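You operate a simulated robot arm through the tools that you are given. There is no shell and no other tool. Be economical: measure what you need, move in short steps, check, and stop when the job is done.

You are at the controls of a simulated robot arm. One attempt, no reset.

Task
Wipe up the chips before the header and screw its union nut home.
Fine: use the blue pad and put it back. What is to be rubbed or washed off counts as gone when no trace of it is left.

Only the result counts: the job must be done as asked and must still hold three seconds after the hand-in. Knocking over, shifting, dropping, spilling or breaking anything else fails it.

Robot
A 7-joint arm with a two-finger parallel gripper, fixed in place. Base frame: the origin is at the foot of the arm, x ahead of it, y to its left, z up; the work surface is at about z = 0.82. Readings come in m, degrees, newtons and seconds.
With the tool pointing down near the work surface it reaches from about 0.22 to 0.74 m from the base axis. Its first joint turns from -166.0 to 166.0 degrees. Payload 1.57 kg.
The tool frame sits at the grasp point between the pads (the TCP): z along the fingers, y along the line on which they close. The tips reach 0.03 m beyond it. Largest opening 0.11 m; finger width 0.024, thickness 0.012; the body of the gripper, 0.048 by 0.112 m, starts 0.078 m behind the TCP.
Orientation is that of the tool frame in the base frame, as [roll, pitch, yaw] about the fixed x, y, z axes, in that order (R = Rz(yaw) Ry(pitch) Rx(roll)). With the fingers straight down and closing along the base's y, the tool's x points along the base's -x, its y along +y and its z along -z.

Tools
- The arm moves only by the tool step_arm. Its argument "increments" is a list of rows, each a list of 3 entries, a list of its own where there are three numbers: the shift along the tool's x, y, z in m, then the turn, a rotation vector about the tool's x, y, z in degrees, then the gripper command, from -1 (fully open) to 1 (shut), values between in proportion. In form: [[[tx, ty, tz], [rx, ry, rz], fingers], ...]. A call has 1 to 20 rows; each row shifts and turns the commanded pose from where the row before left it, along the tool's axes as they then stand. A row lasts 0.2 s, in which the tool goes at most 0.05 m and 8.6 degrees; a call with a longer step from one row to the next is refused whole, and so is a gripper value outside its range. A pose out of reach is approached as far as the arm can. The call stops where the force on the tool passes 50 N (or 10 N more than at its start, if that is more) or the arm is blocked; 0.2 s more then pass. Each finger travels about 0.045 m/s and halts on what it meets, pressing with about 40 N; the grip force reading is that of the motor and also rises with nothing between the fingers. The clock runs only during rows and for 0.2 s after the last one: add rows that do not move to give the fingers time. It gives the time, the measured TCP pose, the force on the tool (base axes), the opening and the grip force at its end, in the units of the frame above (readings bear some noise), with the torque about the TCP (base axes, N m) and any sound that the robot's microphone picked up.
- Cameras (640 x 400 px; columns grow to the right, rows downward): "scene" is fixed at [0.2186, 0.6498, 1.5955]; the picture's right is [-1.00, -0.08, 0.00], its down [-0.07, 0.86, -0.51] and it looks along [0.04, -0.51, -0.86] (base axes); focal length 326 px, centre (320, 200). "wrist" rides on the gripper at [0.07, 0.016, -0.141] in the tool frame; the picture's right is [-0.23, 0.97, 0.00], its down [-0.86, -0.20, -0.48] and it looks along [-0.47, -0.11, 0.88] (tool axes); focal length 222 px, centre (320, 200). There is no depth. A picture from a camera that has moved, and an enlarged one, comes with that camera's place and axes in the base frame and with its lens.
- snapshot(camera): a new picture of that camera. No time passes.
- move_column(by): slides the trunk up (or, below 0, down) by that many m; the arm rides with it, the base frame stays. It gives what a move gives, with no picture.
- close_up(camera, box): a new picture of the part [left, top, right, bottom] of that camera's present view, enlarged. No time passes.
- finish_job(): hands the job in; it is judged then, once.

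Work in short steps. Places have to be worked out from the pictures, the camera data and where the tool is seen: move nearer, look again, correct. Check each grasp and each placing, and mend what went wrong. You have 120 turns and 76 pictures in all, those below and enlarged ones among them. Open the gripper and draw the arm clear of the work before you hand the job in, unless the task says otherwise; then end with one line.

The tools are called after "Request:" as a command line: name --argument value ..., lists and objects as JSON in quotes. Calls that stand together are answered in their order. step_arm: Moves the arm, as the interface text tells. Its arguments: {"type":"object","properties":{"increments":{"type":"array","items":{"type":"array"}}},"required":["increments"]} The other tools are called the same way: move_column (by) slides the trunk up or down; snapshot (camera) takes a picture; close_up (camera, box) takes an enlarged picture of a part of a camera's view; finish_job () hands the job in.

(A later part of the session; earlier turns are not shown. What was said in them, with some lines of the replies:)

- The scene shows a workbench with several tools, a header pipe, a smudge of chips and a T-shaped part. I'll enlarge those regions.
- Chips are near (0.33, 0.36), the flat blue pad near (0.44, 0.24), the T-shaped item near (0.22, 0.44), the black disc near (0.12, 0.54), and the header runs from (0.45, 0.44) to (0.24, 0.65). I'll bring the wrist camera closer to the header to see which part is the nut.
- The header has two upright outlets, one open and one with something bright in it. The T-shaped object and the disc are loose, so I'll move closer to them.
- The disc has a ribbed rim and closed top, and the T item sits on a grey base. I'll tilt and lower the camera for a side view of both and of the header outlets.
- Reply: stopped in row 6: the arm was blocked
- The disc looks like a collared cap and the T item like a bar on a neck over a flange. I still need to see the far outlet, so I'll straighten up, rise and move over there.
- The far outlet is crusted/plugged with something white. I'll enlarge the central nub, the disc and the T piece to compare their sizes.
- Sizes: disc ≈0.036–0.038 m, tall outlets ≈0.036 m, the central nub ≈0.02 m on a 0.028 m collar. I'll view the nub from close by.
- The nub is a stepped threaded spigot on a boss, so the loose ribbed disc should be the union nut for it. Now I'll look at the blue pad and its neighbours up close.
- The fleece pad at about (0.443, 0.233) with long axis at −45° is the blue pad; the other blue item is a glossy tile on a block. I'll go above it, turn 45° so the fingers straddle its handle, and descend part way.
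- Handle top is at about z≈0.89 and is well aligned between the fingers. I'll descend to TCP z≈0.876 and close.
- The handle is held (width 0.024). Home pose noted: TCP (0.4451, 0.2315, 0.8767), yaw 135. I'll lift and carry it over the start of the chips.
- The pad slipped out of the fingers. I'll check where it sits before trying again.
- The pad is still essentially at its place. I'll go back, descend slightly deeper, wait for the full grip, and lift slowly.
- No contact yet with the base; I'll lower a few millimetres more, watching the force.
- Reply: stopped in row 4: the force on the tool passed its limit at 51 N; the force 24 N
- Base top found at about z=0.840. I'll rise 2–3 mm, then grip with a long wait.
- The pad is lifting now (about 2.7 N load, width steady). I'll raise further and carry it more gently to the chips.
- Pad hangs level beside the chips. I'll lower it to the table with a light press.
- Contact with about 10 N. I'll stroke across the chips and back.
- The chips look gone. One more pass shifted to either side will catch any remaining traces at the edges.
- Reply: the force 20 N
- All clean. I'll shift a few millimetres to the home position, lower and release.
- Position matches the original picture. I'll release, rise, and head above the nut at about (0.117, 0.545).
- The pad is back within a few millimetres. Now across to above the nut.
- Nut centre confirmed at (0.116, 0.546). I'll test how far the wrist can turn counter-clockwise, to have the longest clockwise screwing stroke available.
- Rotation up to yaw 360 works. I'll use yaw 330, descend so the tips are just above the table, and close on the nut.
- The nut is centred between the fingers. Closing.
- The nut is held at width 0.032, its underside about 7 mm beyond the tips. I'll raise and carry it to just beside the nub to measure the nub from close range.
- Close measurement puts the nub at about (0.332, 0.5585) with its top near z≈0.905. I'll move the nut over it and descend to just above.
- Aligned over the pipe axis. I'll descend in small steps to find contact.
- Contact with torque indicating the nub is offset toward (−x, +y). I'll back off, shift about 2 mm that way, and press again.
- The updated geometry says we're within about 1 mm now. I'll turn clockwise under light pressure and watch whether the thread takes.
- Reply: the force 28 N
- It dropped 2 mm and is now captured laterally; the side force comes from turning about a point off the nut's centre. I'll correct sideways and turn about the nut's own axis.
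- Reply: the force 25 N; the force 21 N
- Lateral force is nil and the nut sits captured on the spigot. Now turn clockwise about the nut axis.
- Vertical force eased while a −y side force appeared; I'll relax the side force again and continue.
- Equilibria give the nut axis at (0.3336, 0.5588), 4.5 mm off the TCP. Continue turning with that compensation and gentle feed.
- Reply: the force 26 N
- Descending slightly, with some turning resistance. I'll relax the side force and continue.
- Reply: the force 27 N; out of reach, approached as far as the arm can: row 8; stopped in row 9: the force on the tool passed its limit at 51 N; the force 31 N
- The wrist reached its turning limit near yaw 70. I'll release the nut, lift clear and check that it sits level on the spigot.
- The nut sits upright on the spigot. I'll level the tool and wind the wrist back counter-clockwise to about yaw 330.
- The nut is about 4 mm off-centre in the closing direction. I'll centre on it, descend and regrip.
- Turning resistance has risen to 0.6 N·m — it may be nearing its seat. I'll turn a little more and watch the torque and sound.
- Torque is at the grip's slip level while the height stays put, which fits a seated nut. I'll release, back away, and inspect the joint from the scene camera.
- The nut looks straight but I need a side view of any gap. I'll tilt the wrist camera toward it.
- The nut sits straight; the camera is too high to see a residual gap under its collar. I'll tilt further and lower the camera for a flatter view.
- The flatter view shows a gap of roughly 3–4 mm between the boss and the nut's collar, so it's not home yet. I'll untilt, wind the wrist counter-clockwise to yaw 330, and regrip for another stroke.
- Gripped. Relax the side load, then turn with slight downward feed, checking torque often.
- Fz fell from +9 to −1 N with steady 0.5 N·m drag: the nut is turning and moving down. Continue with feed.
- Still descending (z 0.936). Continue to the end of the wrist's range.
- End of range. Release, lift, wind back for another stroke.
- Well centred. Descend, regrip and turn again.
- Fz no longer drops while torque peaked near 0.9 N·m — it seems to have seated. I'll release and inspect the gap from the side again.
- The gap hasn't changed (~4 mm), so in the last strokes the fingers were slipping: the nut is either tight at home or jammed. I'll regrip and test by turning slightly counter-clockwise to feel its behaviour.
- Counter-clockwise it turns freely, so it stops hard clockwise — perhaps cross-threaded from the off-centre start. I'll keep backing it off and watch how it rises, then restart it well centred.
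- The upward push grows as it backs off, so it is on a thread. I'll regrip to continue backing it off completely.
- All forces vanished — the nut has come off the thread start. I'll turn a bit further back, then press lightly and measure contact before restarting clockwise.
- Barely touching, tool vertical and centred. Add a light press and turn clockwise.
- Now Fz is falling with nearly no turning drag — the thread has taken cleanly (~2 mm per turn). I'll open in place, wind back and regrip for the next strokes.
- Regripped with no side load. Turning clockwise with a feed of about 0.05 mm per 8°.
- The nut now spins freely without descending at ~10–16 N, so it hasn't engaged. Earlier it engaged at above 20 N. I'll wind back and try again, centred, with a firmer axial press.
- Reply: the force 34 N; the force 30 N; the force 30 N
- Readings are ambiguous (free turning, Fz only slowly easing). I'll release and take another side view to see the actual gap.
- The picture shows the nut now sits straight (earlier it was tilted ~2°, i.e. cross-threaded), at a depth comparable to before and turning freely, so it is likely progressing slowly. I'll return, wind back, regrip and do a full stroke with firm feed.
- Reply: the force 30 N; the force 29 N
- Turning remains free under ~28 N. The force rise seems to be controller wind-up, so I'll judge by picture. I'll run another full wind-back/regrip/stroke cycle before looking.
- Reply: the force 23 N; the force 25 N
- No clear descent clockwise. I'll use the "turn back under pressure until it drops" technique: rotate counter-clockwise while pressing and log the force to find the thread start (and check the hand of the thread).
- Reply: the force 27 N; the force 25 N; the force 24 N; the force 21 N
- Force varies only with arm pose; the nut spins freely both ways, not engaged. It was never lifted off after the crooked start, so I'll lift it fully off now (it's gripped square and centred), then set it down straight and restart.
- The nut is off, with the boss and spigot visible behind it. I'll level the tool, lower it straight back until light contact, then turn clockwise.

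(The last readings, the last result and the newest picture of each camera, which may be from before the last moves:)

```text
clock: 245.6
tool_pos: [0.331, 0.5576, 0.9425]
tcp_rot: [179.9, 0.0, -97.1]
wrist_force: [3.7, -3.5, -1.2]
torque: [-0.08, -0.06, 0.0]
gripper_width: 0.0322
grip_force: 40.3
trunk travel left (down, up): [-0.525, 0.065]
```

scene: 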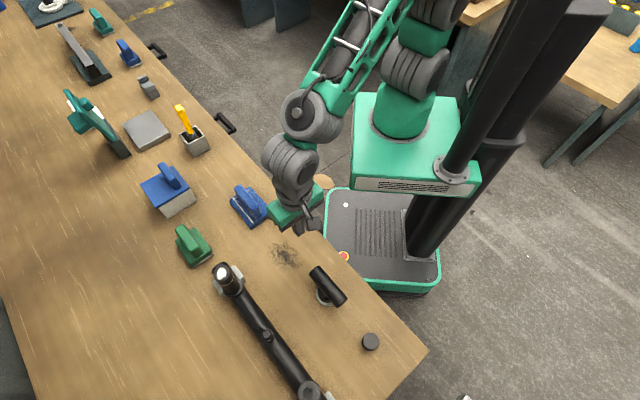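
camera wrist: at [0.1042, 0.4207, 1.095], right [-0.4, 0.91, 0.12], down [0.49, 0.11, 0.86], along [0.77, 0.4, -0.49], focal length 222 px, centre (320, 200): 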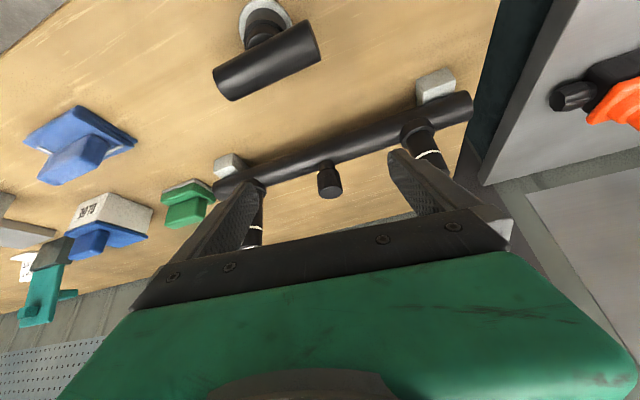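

Seated over the pilot with light side load. I'll trim the side load, add a small press and keep turning.

Request:
step_arm --increments '[[[0.0004, -0.0007, 0.001], [0, 0, 0], 1], [[0, 0, 0.0005], [0, 0, 8], 1], [[0, 0, 0], [0, 0, 8], 1], [[0, 0, 0], [0, 0, 8], 1], [[0, 0, 0], [0, 0, 8], 1]]'

Request:
step_arm --increments '[[[0, 0, 0], [0, 0, 8], 1], [[0, 0, 0], [0, 0, 8], 1], [[0, 0, 0], [0, 0, 8], 1], [[0, 0, 0], [0, 0, 8], 1], [[0, 0, 0], [0, 0, 8], 1]]'

Request:
step_arm --increments '[[[0, 0, 0], [0, 0, 8], 1], [[0, 0, 0], [0, 0, 8], 1], [[0, 0, 0], [0, 0, 8], 1], [[0, 0, 0], [0, 0, 8], 1], [[0, 0, 0], [0, 0, 8], 1]]'

Request:
step_arm --increments '[[[0, 0, 0], [0, 0, 8], 1], [[0, 0, 0], [0, 0, 8], 1], [[0, 0, 0], [0, 0, 8], 1], [[0, 0, 0], [0, 0, 8], 1], [[0, 0, 0], [0, 0, 8], 1]]'

```text
clock: 246.8
tool_pos: [0.3322, 0.5581, 0.9428]
tcp_rot: [180.0, 0.2, -129.2]
wrist_force: [-10.5, 0.1, 0.7]
torque: [-0.01, 0.24, 0.01]
gripper_width: 0.032
grip_force: 40.3
trunk travel left (down, up): [-0.525, 0.065]
```

```text
clock: 248.0
tool_pos: [0.3306, 0.5575, 0.9424]
tcp_rot: [179.9, 0.1, -169.2]
wrist_force: [-13.0, 6.8, -1.1]
torque: [0.11, 0.29, 0.0]
gripper_width: 0.0322
grip_force: 39.7
trunk travel left (down, up): [-0.525, 0.065]
```

```text
clock: 249.2
tool_pos: [0.3316, 0.5584, 0.9413]
tcp_rot: [179.9, 0.0, 150.9]
wrist_force: [-14.2, 12.1, -0.3]
torque: [0.2, 0.25, 0.01]
gripper_width: 0.0322
grip_force: 39.5
trunk travel left (down, up): [-0.525, 0.065]
```

```text
clock: 250.4
tool_pos: [0.3323, 0.5597, 0.9406]
tcp_rot: [180.0, 0.0, 110.7]
wrist_force: [-12.6, 16.9, -1.1]
torque: [0.25, 0.21, -0.03]
gripper_width: 0.0322
grip_force: 40.0
trunk travel left (down, up): [-0.525, 0.065]
```

Now Fz is about zero even at z 0.9406, where it read 20–30 N before: the nut has gone deeper and the thread is carrying it. I'll relieve the side load, release, wind back and regrip centred.

Request:
step_arm --increments '[[[0.003, -0.001, 0], [0, 0, 0], 1], [[0, 0, 0], [0, 0, 0], 0.2], [[0, 0, 0], [0, 0, 0], -0.2], [[0, 0, 0], [0, 0, 0], -0.2], [[0, 0, 0], [0, 0, -8], -0.2], [[0, 0, 0], [0, 0, -8], -0.2], [[0, 0, 0], [0, 0, -8], -0.2], [[0, 0, 0], [0, 0, -8], -0.2], [[0, 0, 0], [0, 0, -8], -0.2], [[0, 0, 0], [0, 0, -8], -0.2], [[0, 0, 0], [0, 0, -8], -0.2], [[0, 0, 0], [0, 0, -8], -0.2], [[0, 0, 0], [0, 0, -8], -0.2], [[0, 0, 0], [0, 0, -8], -0.2], [[0, 0, 0], [0, 0, -8], -0.2], [[0, 0, 0], [0, 0, -8], -0.2], [[0, 0, 0], [0, 0, -8], -0.2], [[0, 0, 0], [0, 0, -8], -0.2], [[0, 0, 0], [0, 0, -8], -0.2]]'

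Request:
step_arm --increments '[[[0, 0, 0], [0, 0, -8], -0.2], [[0, 0, 0], [0, 0, -8], -0.2], [[0, 0, 0], [0, 0, -8], -0.2], [[0, 0, 0], [0, 0, -8], -0.2], [[0, 0, 0], [0, 0, -8], -0.2], [[0, 0, 0], [0, 0, -8], -0.2], [[0, 0, 0], [0, 0, -8], -0.2], [[0, 0, 0], [0, 0, -8], -0.2], [[0, 0, 0], [0, 0, -8], -0.2], [[0, 0, 0], [0, 0, -8], -0.2], [[0, 0, 0], [0, 0, -8], -0.2], [[0, 0, 0], [0, 0, -8], -0.2], [[0, 0, 0], [0, 0, -8], -0.2], [[0, 0, 0], [0, 0, 0], -0.2], [[0, 0, 0], [0, 0, 0], -0.2]]'

```text
clock: 254.4
tool_pos: [0.3309, 0.5603, 0.9415]
tcp_rot: [179.9, 0.0, -129.0]
wrist_force: [-0.6, -0.2, 0.3]
torque: [0.0, 0.01, -0.04]
gripper_width: 0.066
grip_force: 0.1
trunk travel left (down, up): [-0.525, 0.065]
```

```text
clock: 257.6
tool_pos: [0.3312, 0.5605, 0.9415]
tcp_rot: [-179.9, 0.0, -25.1]
wrist_force: [-0.3, 0.4, 0.6]
torque: [0.01, 0.0, -0.03]
gripper_width: 0.0661
grip_force: 0.1
trunk travel left (down, up): [-0.525, 0.065]
```

Request:
step_arm --increments '[[[0.0018, 0.0016, 0], [0, 0, 0], -0.2], [[0, 0, 0], [0, 0, 0], 0.3], [[0, 0, 0], [0, 0, 0], 1], [[0, 0, 0], [0, 0, 0], 1], [[0, 0, 0], [0, 0, 0], 1], [[0, 0, 0], [0, 0, 0], 1], [[0, 0, 0], [0, 0, 0], 1]]'

Request:
step_arm --increments '[[[0, 0, 0.0003], [0, 0, 8], 1], [[0, 0, 0], [0, 0, 8], 1], [[0, 0, 0], [0, 0, 8], 1], [[0, 0, 0], [0, 0, 8], 1], [[0, 0, 0], [0, 0, 8], 1], [[0, 0, 0], [0, 0, 8], 1]]'

Request:
step_arm --increments '[[[0, 0, 0.0003], [0, 0, 8], 1], [[0, 0, 0], [0, 0, 8], 1], [[0, 0, 0], [0, 0, 8], 1], [[0, 0, 0], [0, 0, 8], 1], [[0, 0, 0], [0, 0, 8], 1], [[0, 0, 0], [0, 0, 8], 1], [[0, 0, 0], [0, 0, 8], 1]]'

Request:
step_arm --increments '[[[0, 0, 0.0003], [0, 0, 8], 1], [[0, 0, 0], [0, 0, 8], 1], [[0, 0, 0], [0, 0, 8], 1], [[0, 0, 0], [0, 0, 8], 1], [[0, 0, 0], [0, 0, 8], 1], [[0, 0, 0], [0, 0, 8], 1], [[0, 0, 0], [0, 0, 8], 1]]'

```text
clock: 259.2
tool_pos: [0.3327, 0.5591, 0.941]
tcp_rot: [-179.9, -0.1, -25.1]
wrist_force: [2.4, 5.8, -0.4]
torque: [0.14, -0.07, 0.02]
gripper_width: 0.0323
grip_force: 40.0
trunk travel left (down, up): [-0.525, 0.065]
```

```text
clock: 260.6
tool_pos: [0.3324, 0.5595, 0.9408]
tcp_rot: [180.0, 0.1, -73.3]
wrist_force: [6.5, 6.7, 0.2]
torque: [0.27, -0.13, 0.89]
gripper_width: 0.0327
grip_force: 39.6
trunk travel left (down, up): [-0.525, 0.065]
```

```text
clock: 262.2
tool_pos: [0.3318, 0.5584, 0.9416]
tcp_rot: [179.9, 0.1, -129.2]
wrist_force: [0.3, -1.3, 0.4]
torque: [-0.02, 0.0, 0.58]
gripper_width: 0.0325
grip_force: 39.8
trunk travel left (down, up): [-0.525, 0.065]
```

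```text
clock: 263.8
tool_pos: [0.3316, 0.5577, 0.9404]
tcp_rot: [179.9, 0.1, 174.8]
wrist_force: [-2.5, 6.2, 0.2]
torque: [0.11, 0.05, 0.79]
gripper_width: 0.0324
grip_force: 39.6
trunk travel left (down, up): [-0.525, 0.065]
```

Tight again. I'll inspect from the side: if the gap closed it's home; if tilted, it's crossed again from the side load.

Request:
step_arm --increments '[[[0, 0, 0], [0, 0, 0], 0.2], [[0, 0, 0], [0, 0, 0], -0.2], [[0, 0, 0], [0, 0, 0], -0.2], [[0, 0, -0.035], [0, 0, 0], -0.2], [[0, 0, -0.032], [0, 0, 0], -0.2], [[0, 0, 0], [0, 0, -8], -0.2], [[0, 0, 0], [0, 0, -8], -0.2], [[0, 0, 0], [0, 0, -8], -0.2], [[0, 0, 0], [0, 0, -8], -0.2], [[0, 0, 0], [0, 0, -8], -0.2], [[0.045, 0, 0], [0, 0, 0], -1], [[0.045, 0, 0], [0, 0, 0], -1], [[0.045, 0, 0], [0, 0, 0], -1]]'

Request:
step_arm --increments '[[[0, 0, 0], [0, -8, 0], -1], [[0, 0, 0], [0, -8, 0], -1], [[0, 0, 0], [0, -8, 0], -1], [[0, 0, 0], [0, -8, 0], -1], [[0, 0, 0], [0, -8, 0], -1], [[0, 0, 0], [0, -8, 0], -1], [[0.012, 0, 0.009], [0, -4, 0], -1], [[0.012, 0, 0.009], [0, 0, 0], -1], [[0.012, 0, 0.009], [0, 0, 0], -1], [[0, 0, 0], [0, 0, 0], -1]]'

Request:
close_up --camera "wrist" --box '[320, 145, 370, 200]'

```text
clock: 266.6
tool_pos: [0.2203, 0.4802, 1.0085]
tcp_rot: [179.8, 0.0, -145.1]
wrist_force: [-0.1, -0.5, 0.5]
torque: [0.01, 0.02, -0.05]
gripper_width: 0.1099
grip_force: 0.0
trunk travel left (down, up): [-0.525, 0.065]
```

```text
clock: 268.8
tool_pos: [0.2199, 0.4788, 0.9639]
tcp_rot: [180.0, 51.9, -145.2]
wrist_force: [-1.2, 0.2, -0.1]
torque: [-0.03, 0.01, 0.03]
gripper_width: 0.11
grip_force: 0.0
trunk travel left (down, up): [-0.525, 0.065]
```

```text
7.27 times, centred on (345, 172) of wrist
camera zoom: at [0.0841, 0.4036, 0.9948], right [-0.44, 0.88, 0.18], down [0.24, -0.08, 0.97], along [0.87, 0.47, -0.17], focal length 1615 px, centre (138, 400)
```

zoom: 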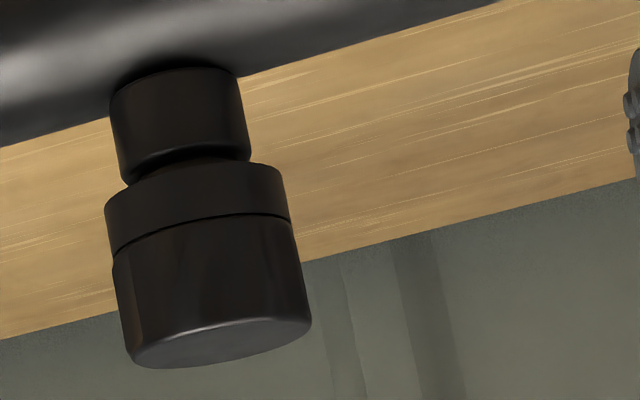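

Depth looks the same as before. I'll take one strongly enlarged picture of the joint to see what is in the gap and whether the nut is tilted.

Request:
close_up --camera "wrist" --box '[326, 150, 346, 176]'

```text
15.38 times, centred on (336, 163) of wrist
camera zoom: at [0.0841, 0.4036, 0.9948], right [-0.44, 0.88, 0.18], down [0.24, -0.08, 0.97], along [0.87, 0.47, -0.17], focal length 3417 px, centre (74, 769)
```

zoom: 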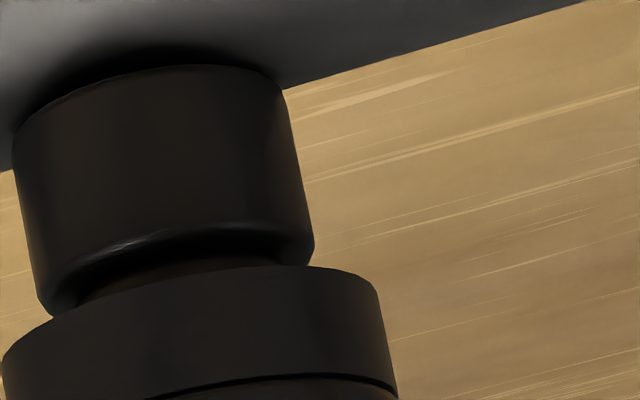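

The enlarged view shows the nut straight. Its depth equals the lowest point reachable even under 30 N of straight press. This start ran down by about 2–3 mm with Fz near zero, then locked hard at 0.6–0.9 N·m (slip limit of the grip), so it's home. I'll retract, and check the whole scene.

Request:
step_arm --increments '[[[-0.012, 0, -0.009], [0, 4, 0], -1], [[-0.012, 0, -0.009], [0, 8, 0], -1], [[-0.012, 0, -0.009], [0, 8, 0], -1], [[0, 0, -0.01], [0, 8, 0], -1], [[0, 0, -0.02], [0, 8, 0], -1], [[0, 0, -0.03], [0, 8, 0], -1], [[0, 0, -0.03], [0, 8, 0], -1], [[0, 0, -0.03], [0, 0, 0], -1], [[0, 0, -0.03], [0, 0, 0], -1], [[0, 0, 0], [0, 0, 0], -1]]'

Request:
snapshot --camera "scene"

Request:
close_up --camera "scene" --box '[200, 180, 360, 400]'

```text
clock: 271.0
tool_pos: [0.2021, 0.4681, 1.1518]
tcp_rot: [179.8, 0.0, -145.1]
wrist_force: [-0.5, -0.5, 0.3]
torque: [0.01, 0.01, 0.02]
gripper_width: 0.11
grip_force: 0.1
trunk travel left (down, up): [-0.525, 0.065]
```

```text
4 pictures are left
```

scene: 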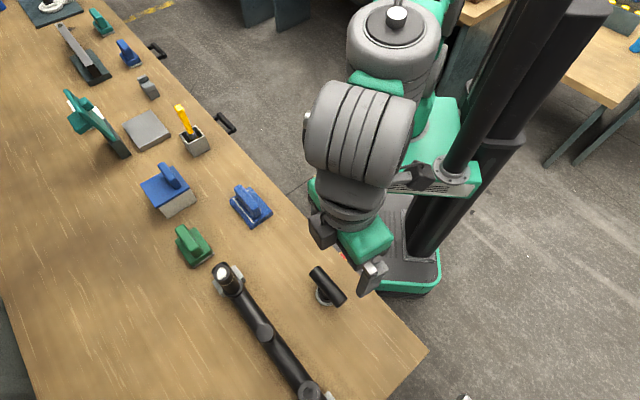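

```text
1.82 times, centred on (280, 290) of scene
camera zoom: at [0.2186, 0.6498, 1.5955], right [-1.0, -0.08, 0.0], down [-0.07, 0.86, -0.51], along [0.04, -0.51, -0.86], focal length 592 px, centre (393, 36)
```

zoom: 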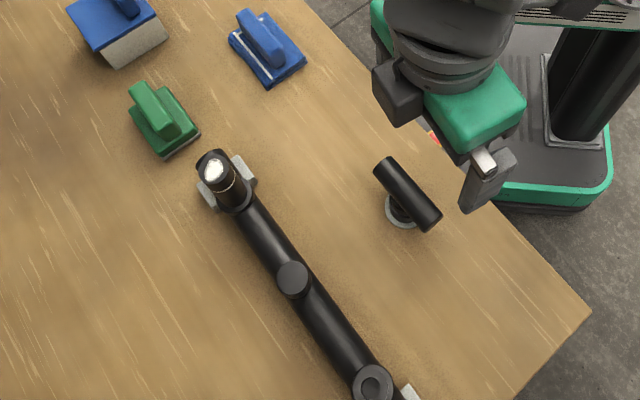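

The bench is clean, the pad is back, the nut is seated tight on the header, and the arm is clear with the gripper open. Handing in.

Request:
finish_job

```text
The job is handed in.
```

I wiped up the chips with the blue pad and put it back within a few millimetres of its place. I also screwed the union nut onto the header until it stopped hard. I take that stop as home, but about 3 mm of neck still shows under the nut, so I can't be certain it's fully seated.
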